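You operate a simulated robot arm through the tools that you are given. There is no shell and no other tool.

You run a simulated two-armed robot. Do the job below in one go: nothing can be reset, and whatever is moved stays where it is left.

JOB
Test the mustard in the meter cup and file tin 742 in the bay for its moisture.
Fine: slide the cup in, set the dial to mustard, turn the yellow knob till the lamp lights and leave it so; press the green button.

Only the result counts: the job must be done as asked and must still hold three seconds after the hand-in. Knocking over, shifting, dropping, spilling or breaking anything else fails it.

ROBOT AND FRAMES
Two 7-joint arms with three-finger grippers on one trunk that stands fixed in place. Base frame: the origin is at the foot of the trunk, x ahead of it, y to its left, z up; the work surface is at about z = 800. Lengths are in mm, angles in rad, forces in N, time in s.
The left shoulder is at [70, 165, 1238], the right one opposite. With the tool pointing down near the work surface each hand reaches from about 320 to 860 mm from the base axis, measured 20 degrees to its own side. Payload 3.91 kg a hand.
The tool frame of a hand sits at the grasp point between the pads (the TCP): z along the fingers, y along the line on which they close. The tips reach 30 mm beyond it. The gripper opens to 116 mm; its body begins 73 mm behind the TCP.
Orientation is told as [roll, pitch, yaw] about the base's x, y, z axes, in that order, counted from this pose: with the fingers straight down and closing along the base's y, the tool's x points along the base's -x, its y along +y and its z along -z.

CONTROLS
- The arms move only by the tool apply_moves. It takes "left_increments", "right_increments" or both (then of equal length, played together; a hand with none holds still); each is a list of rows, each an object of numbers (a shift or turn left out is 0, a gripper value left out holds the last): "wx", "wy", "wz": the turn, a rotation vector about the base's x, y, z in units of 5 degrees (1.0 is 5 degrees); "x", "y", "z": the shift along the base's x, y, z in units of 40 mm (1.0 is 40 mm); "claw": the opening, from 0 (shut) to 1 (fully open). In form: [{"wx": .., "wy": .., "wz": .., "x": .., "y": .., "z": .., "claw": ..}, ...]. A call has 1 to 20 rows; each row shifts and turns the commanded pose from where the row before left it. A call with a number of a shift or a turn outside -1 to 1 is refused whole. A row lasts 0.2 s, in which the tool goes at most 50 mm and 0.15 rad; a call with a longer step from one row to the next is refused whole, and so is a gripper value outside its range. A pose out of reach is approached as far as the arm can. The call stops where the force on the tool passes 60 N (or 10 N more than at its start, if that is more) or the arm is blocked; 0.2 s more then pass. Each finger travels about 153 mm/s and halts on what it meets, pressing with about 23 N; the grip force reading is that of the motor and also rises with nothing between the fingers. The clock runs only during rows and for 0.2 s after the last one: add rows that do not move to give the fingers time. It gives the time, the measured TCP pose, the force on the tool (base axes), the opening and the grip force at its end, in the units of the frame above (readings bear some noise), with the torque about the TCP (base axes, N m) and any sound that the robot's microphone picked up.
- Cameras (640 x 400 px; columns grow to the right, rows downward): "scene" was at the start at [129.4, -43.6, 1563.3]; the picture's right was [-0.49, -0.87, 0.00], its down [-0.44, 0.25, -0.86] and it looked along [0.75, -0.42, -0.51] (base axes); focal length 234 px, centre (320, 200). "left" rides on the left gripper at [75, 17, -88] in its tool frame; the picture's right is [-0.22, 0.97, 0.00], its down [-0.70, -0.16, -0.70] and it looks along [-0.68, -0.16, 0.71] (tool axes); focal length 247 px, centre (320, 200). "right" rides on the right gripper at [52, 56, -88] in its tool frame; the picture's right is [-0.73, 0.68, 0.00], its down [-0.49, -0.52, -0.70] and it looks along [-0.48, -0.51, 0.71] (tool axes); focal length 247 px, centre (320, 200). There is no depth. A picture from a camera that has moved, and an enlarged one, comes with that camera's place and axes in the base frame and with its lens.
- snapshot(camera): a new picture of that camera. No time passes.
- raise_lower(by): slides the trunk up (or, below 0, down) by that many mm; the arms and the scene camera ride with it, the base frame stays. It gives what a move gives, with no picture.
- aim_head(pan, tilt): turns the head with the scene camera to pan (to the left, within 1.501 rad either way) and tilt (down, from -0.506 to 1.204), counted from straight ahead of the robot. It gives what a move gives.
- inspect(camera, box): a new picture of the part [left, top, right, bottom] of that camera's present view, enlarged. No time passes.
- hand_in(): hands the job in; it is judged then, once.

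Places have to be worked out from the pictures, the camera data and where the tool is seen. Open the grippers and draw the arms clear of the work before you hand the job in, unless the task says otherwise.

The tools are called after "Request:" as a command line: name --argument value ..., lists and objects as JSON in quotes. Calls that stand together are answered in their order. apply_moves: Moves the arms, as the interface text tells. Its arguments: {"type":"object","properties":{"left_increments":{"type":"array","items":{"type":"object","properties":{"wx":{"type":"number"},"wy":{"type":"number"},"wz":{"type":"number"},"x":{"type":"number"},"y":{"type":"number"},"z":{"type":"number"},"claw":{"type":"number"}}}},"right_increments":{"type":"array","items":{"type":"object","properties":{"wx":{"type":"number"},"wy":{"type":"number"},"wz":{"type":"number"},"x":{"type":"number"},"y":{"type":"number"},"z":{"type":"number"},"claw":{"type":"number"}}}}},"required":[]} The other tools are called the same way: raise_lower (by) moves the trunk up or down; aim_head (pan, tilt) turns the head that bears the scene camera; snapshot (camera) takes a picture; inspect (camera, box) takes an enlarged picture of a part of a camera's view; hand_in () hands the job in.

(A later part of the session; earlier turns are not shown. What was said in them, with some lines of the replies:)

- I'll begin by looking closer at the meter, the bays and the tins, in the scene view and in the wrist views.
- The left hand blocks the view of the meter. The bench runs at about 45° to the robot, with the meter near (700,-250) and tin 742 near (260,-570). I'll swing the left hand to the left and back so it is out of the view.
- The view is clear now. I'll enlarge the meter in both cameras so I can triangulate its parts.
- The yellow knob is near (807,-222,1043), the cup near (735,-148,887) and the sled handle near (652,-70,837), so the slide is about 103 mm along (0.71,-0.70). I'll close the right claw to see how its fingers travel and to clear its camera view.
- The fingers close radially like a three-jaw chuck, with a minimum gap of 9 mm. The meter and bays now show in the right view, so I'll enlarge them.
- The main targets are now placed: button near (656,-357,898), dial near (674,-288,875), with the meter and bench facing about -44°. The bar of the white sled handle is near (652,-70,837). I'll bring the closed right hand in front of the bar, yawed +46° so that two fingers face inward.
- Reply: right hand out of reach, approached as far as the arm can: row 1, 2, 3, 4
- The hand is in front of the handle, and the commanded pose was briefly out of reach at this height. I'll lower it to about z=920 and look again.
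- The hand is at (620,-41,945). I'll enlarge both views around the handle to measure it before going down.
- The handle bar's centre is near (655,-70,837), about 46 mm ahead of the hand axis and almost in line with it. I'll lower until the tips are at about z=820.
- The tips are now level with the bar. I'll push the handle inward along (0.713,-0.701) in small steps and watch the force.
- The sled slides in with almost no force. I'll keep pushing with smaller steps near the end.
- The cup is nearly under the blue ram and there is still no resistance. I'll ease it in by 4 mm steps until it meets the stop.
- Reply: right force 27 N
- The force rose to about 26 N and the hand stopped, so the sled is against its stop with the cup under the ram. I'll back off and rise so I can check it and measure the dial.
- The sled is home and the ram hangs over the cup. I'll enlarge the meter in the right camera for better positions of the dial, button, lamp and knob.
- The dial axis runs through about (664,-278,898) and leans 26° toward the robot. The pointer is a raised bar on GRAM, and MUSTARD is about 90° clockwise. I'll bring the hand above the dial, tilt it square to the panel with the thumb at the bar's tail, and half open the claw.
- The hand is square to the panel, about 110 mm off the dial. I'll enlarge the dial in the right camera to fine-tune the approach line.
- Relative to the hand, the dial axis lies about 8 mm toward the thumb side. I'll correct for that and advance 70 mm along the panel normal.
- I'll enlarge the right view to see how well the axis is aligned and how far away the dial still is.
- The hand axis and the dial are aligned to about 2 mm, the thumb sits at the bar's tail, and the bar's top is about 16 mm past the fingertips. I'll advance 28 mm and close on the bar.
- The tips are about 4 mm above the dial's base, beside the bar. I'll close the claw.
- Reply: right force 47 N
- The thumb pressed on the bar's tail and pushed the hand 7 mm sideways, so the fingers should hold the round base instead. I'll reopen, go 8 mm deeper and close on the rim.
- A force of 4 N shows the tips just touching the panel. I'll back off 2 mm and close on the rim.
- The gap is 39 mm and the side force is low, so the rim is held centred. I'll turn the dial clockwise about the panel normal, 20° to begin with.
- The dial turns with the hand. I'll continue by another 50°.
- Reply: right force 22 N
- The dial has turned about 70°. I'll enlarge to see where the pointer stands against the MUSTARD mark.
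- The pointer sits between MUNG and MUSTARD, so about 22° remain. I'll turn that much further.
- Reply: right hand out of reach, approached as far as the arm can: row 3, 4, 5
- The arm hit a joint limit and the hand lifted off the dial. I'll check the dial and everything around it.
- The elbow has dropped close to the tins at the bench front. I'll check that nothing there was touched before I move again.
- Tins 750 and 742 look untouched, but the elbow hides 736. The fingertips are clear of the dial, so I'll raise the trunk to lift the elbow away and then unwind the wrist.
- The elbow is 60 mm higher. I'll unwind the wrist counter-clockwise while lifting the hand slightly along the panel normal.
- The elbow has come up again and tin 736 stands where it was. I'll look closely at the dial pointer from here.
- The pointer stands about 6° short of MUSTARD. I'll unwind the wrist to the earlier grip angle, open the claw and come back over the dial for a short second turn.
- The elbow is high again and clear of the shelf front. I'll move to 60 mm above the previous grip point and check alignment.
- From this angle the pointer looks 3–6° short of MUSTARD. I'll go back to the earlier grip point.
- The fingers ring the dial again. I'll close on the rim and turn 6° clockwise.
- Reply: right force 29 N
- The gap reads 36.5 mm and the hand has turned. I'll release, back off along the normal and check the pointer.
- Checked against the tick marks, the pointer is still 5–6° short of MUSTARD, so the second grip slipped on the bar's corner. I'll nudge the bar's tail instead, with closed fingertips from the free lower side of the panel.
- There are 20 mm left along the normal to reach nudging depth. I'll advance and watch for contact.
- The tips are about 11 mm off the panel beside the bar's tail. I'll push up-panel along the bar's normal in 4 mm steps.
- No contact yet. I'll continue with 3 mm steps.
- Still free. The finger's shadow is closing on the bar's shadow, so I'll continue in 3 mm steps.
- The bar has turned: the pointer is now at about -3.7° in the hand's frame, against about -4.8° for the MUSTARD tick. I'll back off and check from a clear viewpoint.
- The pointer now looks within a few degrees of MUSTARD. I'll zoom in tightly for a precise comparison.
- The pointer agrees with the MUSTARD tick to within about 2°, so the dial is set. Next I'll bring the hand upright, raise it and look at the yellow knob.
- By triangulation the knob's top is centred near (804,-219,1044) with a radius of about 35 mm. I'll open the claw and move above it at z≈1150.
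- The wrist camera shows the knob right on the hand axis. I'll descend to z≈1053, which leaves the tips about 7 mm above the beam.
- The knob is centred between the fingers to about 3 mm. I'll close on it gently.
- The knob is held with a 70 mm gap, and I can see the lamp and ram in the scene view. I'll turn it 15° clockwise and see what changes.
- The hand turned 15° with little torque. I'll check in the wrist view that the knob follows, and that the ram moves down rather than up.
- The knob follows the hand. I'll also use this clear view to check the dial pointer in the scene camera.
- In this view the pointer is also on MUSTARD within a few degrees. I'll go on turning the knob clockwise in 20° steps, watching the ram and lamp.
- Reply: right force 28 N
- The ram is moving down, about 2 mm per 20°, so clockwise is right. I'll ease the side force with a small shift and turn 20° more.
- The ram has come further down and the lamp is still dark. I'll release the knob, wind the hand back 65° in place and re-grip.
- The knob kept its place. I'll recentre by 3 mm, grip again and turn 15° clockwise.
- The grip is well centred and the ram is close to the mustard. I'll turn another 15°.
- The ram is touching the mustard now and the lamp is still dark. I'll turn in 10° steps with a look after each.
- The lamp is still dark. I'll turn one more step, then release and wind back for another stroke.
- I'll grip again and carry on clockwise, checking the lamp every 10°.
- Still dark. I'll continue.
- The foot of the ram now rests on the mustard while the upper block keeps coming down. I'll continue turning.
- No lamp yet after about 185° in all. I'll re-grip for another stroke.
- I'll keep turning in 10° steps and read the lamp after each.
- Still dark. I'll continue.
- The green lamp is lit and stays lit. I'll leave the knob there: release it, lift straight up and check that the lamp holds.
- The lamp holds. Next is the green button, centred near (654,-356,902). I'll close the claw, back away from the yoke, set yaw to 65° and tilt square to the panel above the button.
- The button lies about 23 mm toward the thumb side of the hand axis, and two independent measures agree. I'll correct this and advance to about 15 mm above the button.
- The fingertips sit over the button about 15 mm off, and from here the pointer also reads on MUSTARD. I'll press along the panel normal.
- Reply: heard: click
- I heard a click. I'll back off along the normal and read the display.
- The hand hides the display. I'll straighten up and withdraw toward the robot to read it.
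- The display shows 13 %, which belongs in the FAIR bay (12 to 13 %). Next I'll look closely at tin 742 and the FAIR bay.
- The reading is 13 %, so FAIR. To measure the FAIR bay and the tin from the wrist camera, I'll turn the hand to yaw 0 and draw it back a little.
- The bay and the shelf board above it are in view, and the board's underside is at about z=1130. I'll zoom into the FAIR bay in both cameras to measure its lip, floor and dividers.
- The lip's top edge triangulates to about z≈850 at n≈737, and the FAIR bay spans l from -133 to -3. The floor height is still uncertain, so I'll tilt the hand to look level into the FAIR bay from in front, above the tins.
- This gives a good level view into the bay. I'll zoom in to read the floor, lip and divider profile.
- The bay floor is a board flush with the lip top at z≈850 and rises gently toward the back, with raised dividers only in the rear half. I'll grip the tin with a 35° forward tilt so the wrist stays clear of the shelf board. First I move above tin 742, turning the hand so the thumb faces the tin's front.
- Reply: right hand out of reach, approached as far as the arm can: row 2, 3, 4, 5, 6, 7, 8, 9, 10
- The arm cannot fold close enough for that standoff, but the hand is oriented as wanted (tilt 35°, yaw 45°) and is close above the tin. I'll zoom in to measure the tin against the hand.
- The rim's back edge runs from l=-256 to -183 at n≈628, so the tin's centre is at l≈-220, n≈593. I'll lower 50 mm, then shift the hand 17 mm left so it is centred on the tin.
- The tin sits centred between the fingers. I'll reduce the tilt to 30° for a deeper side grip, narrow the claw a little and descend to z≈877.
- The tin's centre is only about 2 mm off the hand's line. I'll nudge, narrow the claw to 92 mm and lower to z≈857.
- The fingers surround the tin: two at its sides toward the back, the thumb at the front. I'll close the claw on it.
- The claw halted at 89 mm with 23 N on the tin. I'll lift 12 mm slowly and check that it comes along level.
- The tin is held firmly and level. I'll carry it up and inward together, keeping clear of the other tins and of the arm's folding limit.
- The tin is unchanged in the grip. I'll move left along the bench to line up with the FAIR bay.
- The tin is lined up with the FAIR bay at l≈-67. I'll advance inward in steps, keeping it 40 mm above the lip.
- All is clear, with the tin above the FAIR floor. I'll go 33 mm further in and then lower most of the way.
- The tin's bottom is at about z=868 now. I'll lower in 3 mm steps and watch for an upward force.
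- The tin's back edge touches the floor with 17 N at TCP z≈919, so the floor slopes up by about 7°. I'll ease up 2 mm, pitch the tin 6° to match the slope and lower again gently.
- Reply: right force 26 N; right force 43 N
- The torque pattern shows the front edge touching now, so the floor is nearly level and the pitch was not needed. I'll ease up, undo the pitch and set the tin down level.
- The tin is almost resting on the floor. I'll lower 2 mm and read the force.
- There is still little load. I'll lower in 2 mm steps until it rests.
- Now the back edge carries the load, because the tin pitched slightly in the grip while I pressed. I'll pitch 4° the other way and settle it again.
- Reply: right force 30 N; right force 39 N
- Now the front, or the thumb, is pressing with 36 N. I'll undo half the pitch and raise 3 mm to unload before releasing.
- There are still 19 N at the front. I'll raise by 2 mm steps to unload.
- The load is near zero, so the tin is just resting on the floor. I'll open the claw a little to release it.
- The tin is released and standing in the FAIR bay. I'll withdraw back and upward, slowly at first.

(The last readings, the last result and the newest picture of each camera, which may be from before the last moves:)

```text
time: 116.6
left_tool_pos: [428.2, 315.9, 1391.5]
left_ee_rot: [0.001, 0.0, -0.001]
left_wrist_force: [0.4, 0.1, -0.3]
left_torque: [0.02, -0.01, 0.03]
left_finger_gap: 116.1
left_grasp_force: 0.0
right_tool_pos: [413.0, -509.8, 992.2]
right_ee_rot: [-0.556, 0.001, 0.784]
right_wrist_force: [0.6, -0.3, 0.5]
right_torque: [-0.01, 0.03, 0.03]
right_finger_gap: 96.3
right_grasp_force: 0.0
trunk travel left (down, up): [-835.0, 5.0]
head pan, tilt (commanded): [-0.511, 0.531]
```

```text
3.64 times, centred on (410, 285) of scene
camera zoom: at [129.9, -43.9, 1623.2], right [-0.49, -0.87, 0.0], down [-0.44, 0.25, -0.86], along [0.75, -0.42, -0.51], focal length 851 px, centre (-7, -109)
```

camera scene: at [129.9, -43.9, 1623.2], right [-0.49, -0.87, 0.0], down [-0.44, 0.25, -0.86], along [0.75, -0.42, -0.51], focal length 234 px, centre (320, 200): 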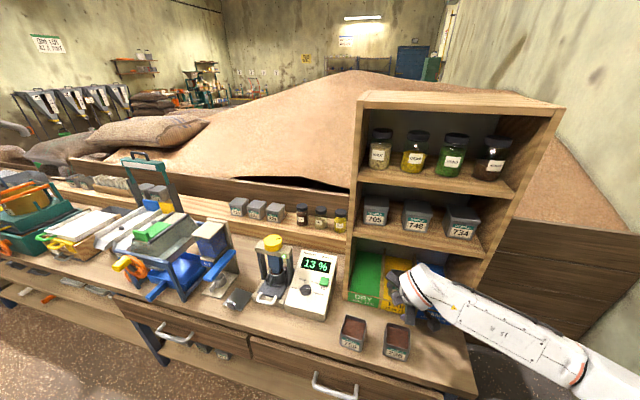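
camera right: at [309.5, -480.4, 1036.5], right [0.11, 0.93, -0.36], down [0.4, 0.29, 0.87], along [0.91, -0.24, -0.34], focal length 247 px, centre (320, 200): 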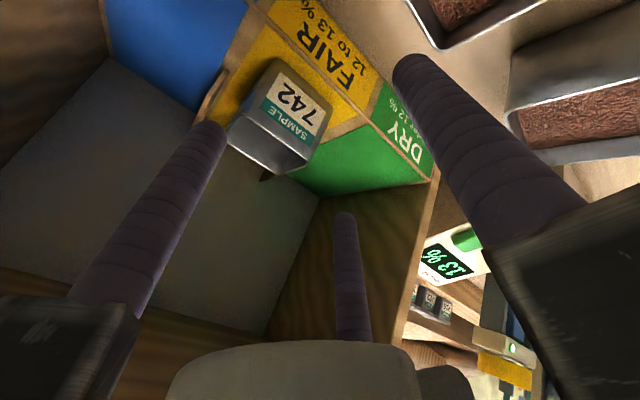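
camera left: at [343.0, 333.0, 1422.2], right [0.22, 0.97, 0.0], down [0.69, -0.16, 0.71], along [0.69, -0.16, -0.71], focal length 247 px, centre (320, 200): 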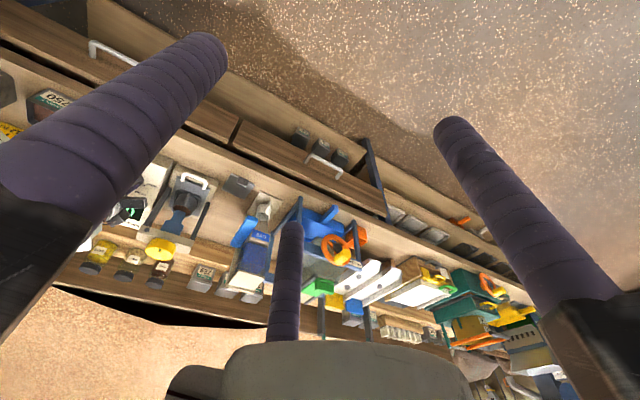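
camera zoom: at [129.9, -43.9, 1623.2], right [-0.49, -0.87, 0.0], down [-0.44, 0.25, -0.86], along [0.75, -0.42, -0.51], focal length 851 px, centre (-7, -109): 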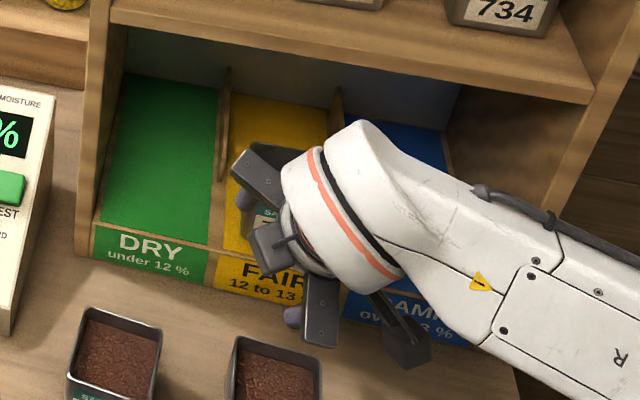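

Tin 742 stands in the FAIR bay. I'll raise the hand, straighten it and draw it back for a clear final look.

Request:
apply_moves --right_increments '[{"z": 0.8, "x": -0.2, "y": 0.2}, {"z": 0.8, "x": -0.2, "y": 0.2}, {"z": 0.6, "wx": 0.646, "wy": 0.646}, {"z": 0.6, "wx": 0.646, "wy": 0.646}, {"z": 0.6, "wx": 0.646, "wy": 0.646}, {"z": 0.6, "wx": 0.646, "wy": 0.646}, {"z": 0.6, "wx": 0.646, "wy": 0.646}, {"z": 0.6, "wx": 0.646, "wy": 0.646}, {"z": 0.6, "wx": 0.646, "wy": 0.646, "claw": 1}, {}]'

Request:
snapshot --camera "scene"

Request:
snapshot --camera "right"

Request:
inspect --camera "scene" --box '[340, 230, 470, 350]'

```text
time: 118.8
left_tool_pos: [425.9, 314.9, 1390.2]
left_ee_rot: [0.0, 0.001, 0.002]
left_wrist_force: [0.2, 0.5, 0.4]
left_torque: [-0.02, 0.01, 0.0]
left_finger_gap: 116.1
left_grasp_force: 0.0
right_tool_pos: [396.9, -494.0, 1224.5]
right_ee_rot: [-0.001, 0.0, 0.782]
right_wrist_force: [0.6, -1.2, 0.3]
right_torque: [0.0, -0.02, -0.01]
right_finger_gap: 115.9
right_grasp_force: 0.0
trunk travel left (down, up): [-835.0, 5.0]
head pan, tilt (commanded): [-0.511, 0.531]
```

```text
taken
camera scene: at [129.1, -43.6, 1623.3], right [-0.49, -0.87, 0.0], down [-0.44, 0.25, -0.86], along [0.75, -0.42, -0.51], focal length 234 px, centre (320, 200)
```

scene: 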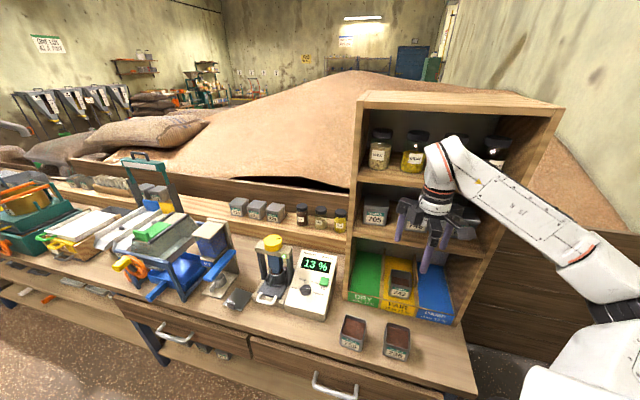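

```text
taken
camera right: at [320.4, -491.7, 1312.2], right [0.04, 1.0, 0.0], down [0.71, -0.03, 0.7], along [0.7, -0.03, -0.71], focal length 247 px, centre (320, 200)
```

right: 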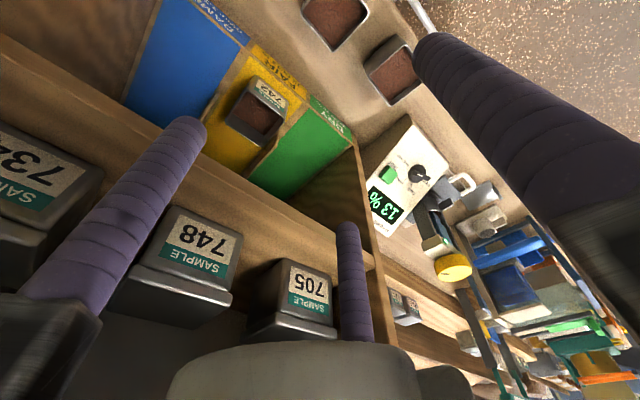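

```text
3.33 times, centred on (405, 290) of scene
camera zoom: at [129.1, -43.6, 1623.3], right [-0.49, -0.87, 0.0], down [-0.44, 0.25, -0.86], along [0.75, -0.42, -0.51], focal length 780 px, centre (37, -100)
```

zoom: 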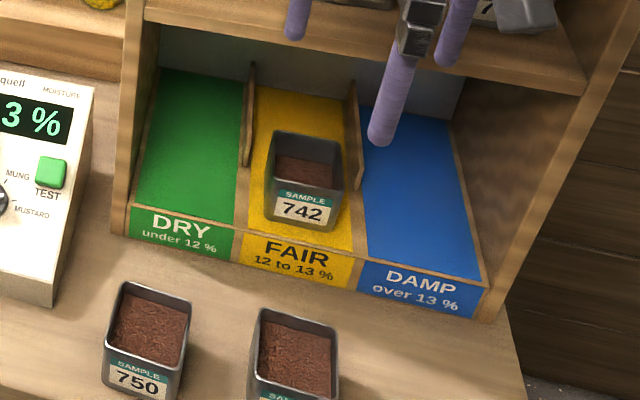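

Tin 742 stands squarely in the FAIR bay. I'll draw the right arm a bit further back, then check the meter, lamp, dial and surroundings once more.

Request:
apply_moves --right_increments '[{"x": -0.4, "y": 0.5, "z": 0.4}, {"x": -0.4, "y": 0.5, "z": 0.4}, {}, {}, {}]'

Request:
inspect --camera "scene" --box '[230, 220, 350, 320]'

Request:
snapshot --camera "scene"

Request:
inspect --camera "scene" --box '[345, 110, 525, 250]'

```text
time: 120.0
left_tool_pos: [428.2, 315.6, 1390.8]
left_ee_rot: [-0.001, -0.002, 0.0]
left_wrist_force: [1.3, -0.5, 0.6]
left_torque: [0.01, -0.01, 0.01]
left_finger_gap: 116.1
left_grasp_force: 0.1
right_tool_pos: [364.9, -452.6, 1254.4]
right_ee_rot: [-0.002, 0.0, 0.782]
right_wrist_force: [0.6, 0.2, -0.3]
right_torque: [-0.02, -0.01, 0.01]
right_finger_gap: 116.2
right_grasp_force: 0.1
trunk travel left (down, up): [-835.0, 5.0]
head pan, tilt (commanded): [-0.511, 0.531]
```

```text
4.00 times, centred on (290, 270) of scene
camera zoom: at [128.9, -43.0, 1623.4], right [-0.49, -0.87, 0.0], down [-0.44, 0.25, -0.86], along [0.75, -0.42, -0.51], focal length 936 px, centre (440, -80)
```

zoom: 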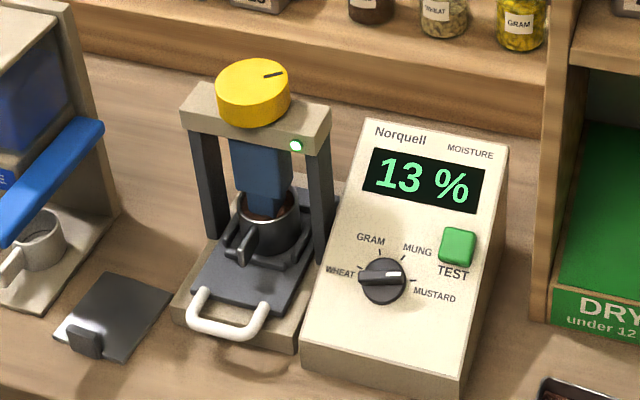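

```text
taken
camera scene: at [128.9, -43.0, 1623.4], right [-0.49, -0.87, 0.0], down [-0.44, 0.25, -0.86], along [0.75, -0.42, -0.51], focal length 234 px, centre (320, 200)
```

scene: 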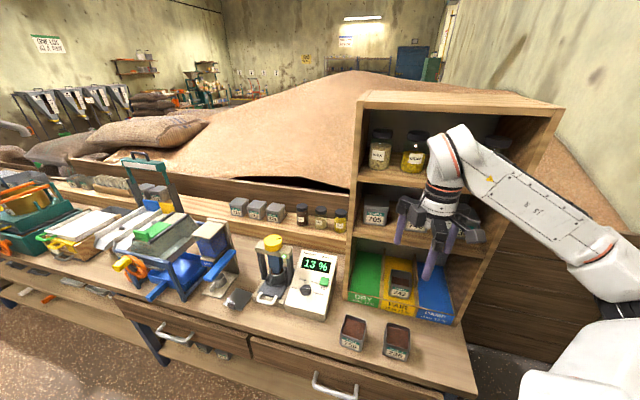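

```text
2.86 times, centred on (435, 180) of scene
camera zoom: at [128.9, -43.0, 1623.4], right [-0.49, -0.87, 0.0], down [-0.44, 0.25, -0.86], along [0.75, -0.42, -0.51], focal length 668 px, centre (-9, 257)
```

zoom: 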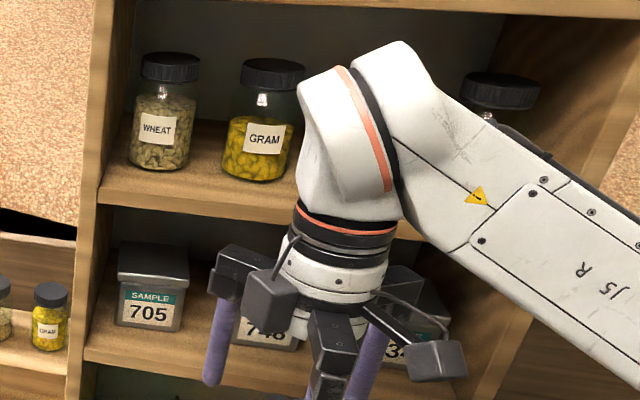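

Everything looks in order. As a last check I'll zoom hard on the dial pointer against the MUSTARD tick.

Request:
inspect --camera "scene" --box '[290, 270, 330, 300]'

Request:
inspect --camera "right" --box '[340, 90, 480, 230]'

```text
13.33 times, centred on (310, 285) of scene
camera zoom: at [128.9, -43.0, 1623.4], right [-0.49, -0.87, 0.0], down [-0.44, 0.25, -0.86], along [0.75, -0.42, -0.51], focal length 3120 px, centre (453, -933)
```

zoom: 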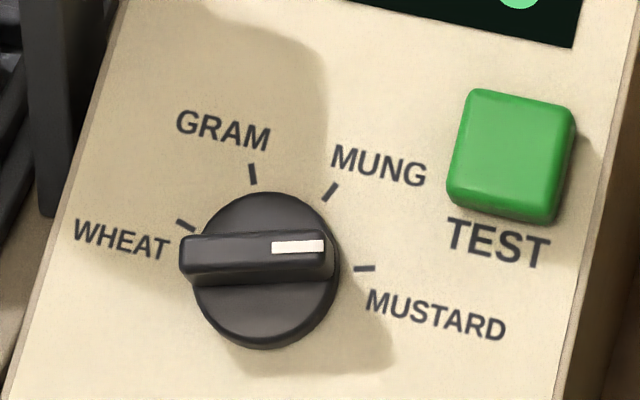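

```text
2.86 times, centred on (410, 160) of right
camera zoom: at [288.2, -450.9, 1343.6], right [0.04, 1.0, 0.0], down [0.71, -0.03, 0.7], along [0.7, -0.03, -0.71], focal length 706 px, centre (63, 314)
```

zoom: 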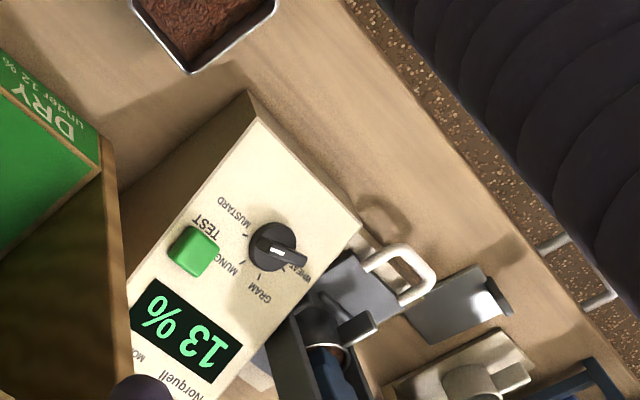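

The pointer works out at 73°, matching the MUSTARD tick. The sled is home, the lamp is lit, the display reads 13 %, tin 742 stands in FAIR, both grippers are open and both arms are clear. I'm handing in.

Request:
hand_in

```text
The job is handed in.
```

I tested the mustard: the meter read 13 %, so I put tin 742 in the FAIR bay (12 to 13 %). The job is handed in; I have not seen a pass or fail verdict.

How things stood at hand-in:

- **Cup:** it is pushed in against its stop.
- **Dial:** it took several tries. The first grip stopped just short of MUSTARD and a second slipped, so I nudged it the last few degrees. The final zoomed view put the pointer on the MUSTARD mark.
- **Yellow knob:** I turned it until the green lamp lit and left it there. It went about 10° further before I stopped, and the lamp stayed on.
- **Tin 742:** it stands upright in the middle of the FAIR bay. It took a few attempts to settle it level there.
- **Everything else:** during the dial turn the right elbow dropped close to the tins at the front of the bench. The pictures afterwards showed them where they had been, and I saw nothing knocked or spilled.
- **Arms:** both grippers are open and both arms are clear. The trunk is still raised 60 mm.
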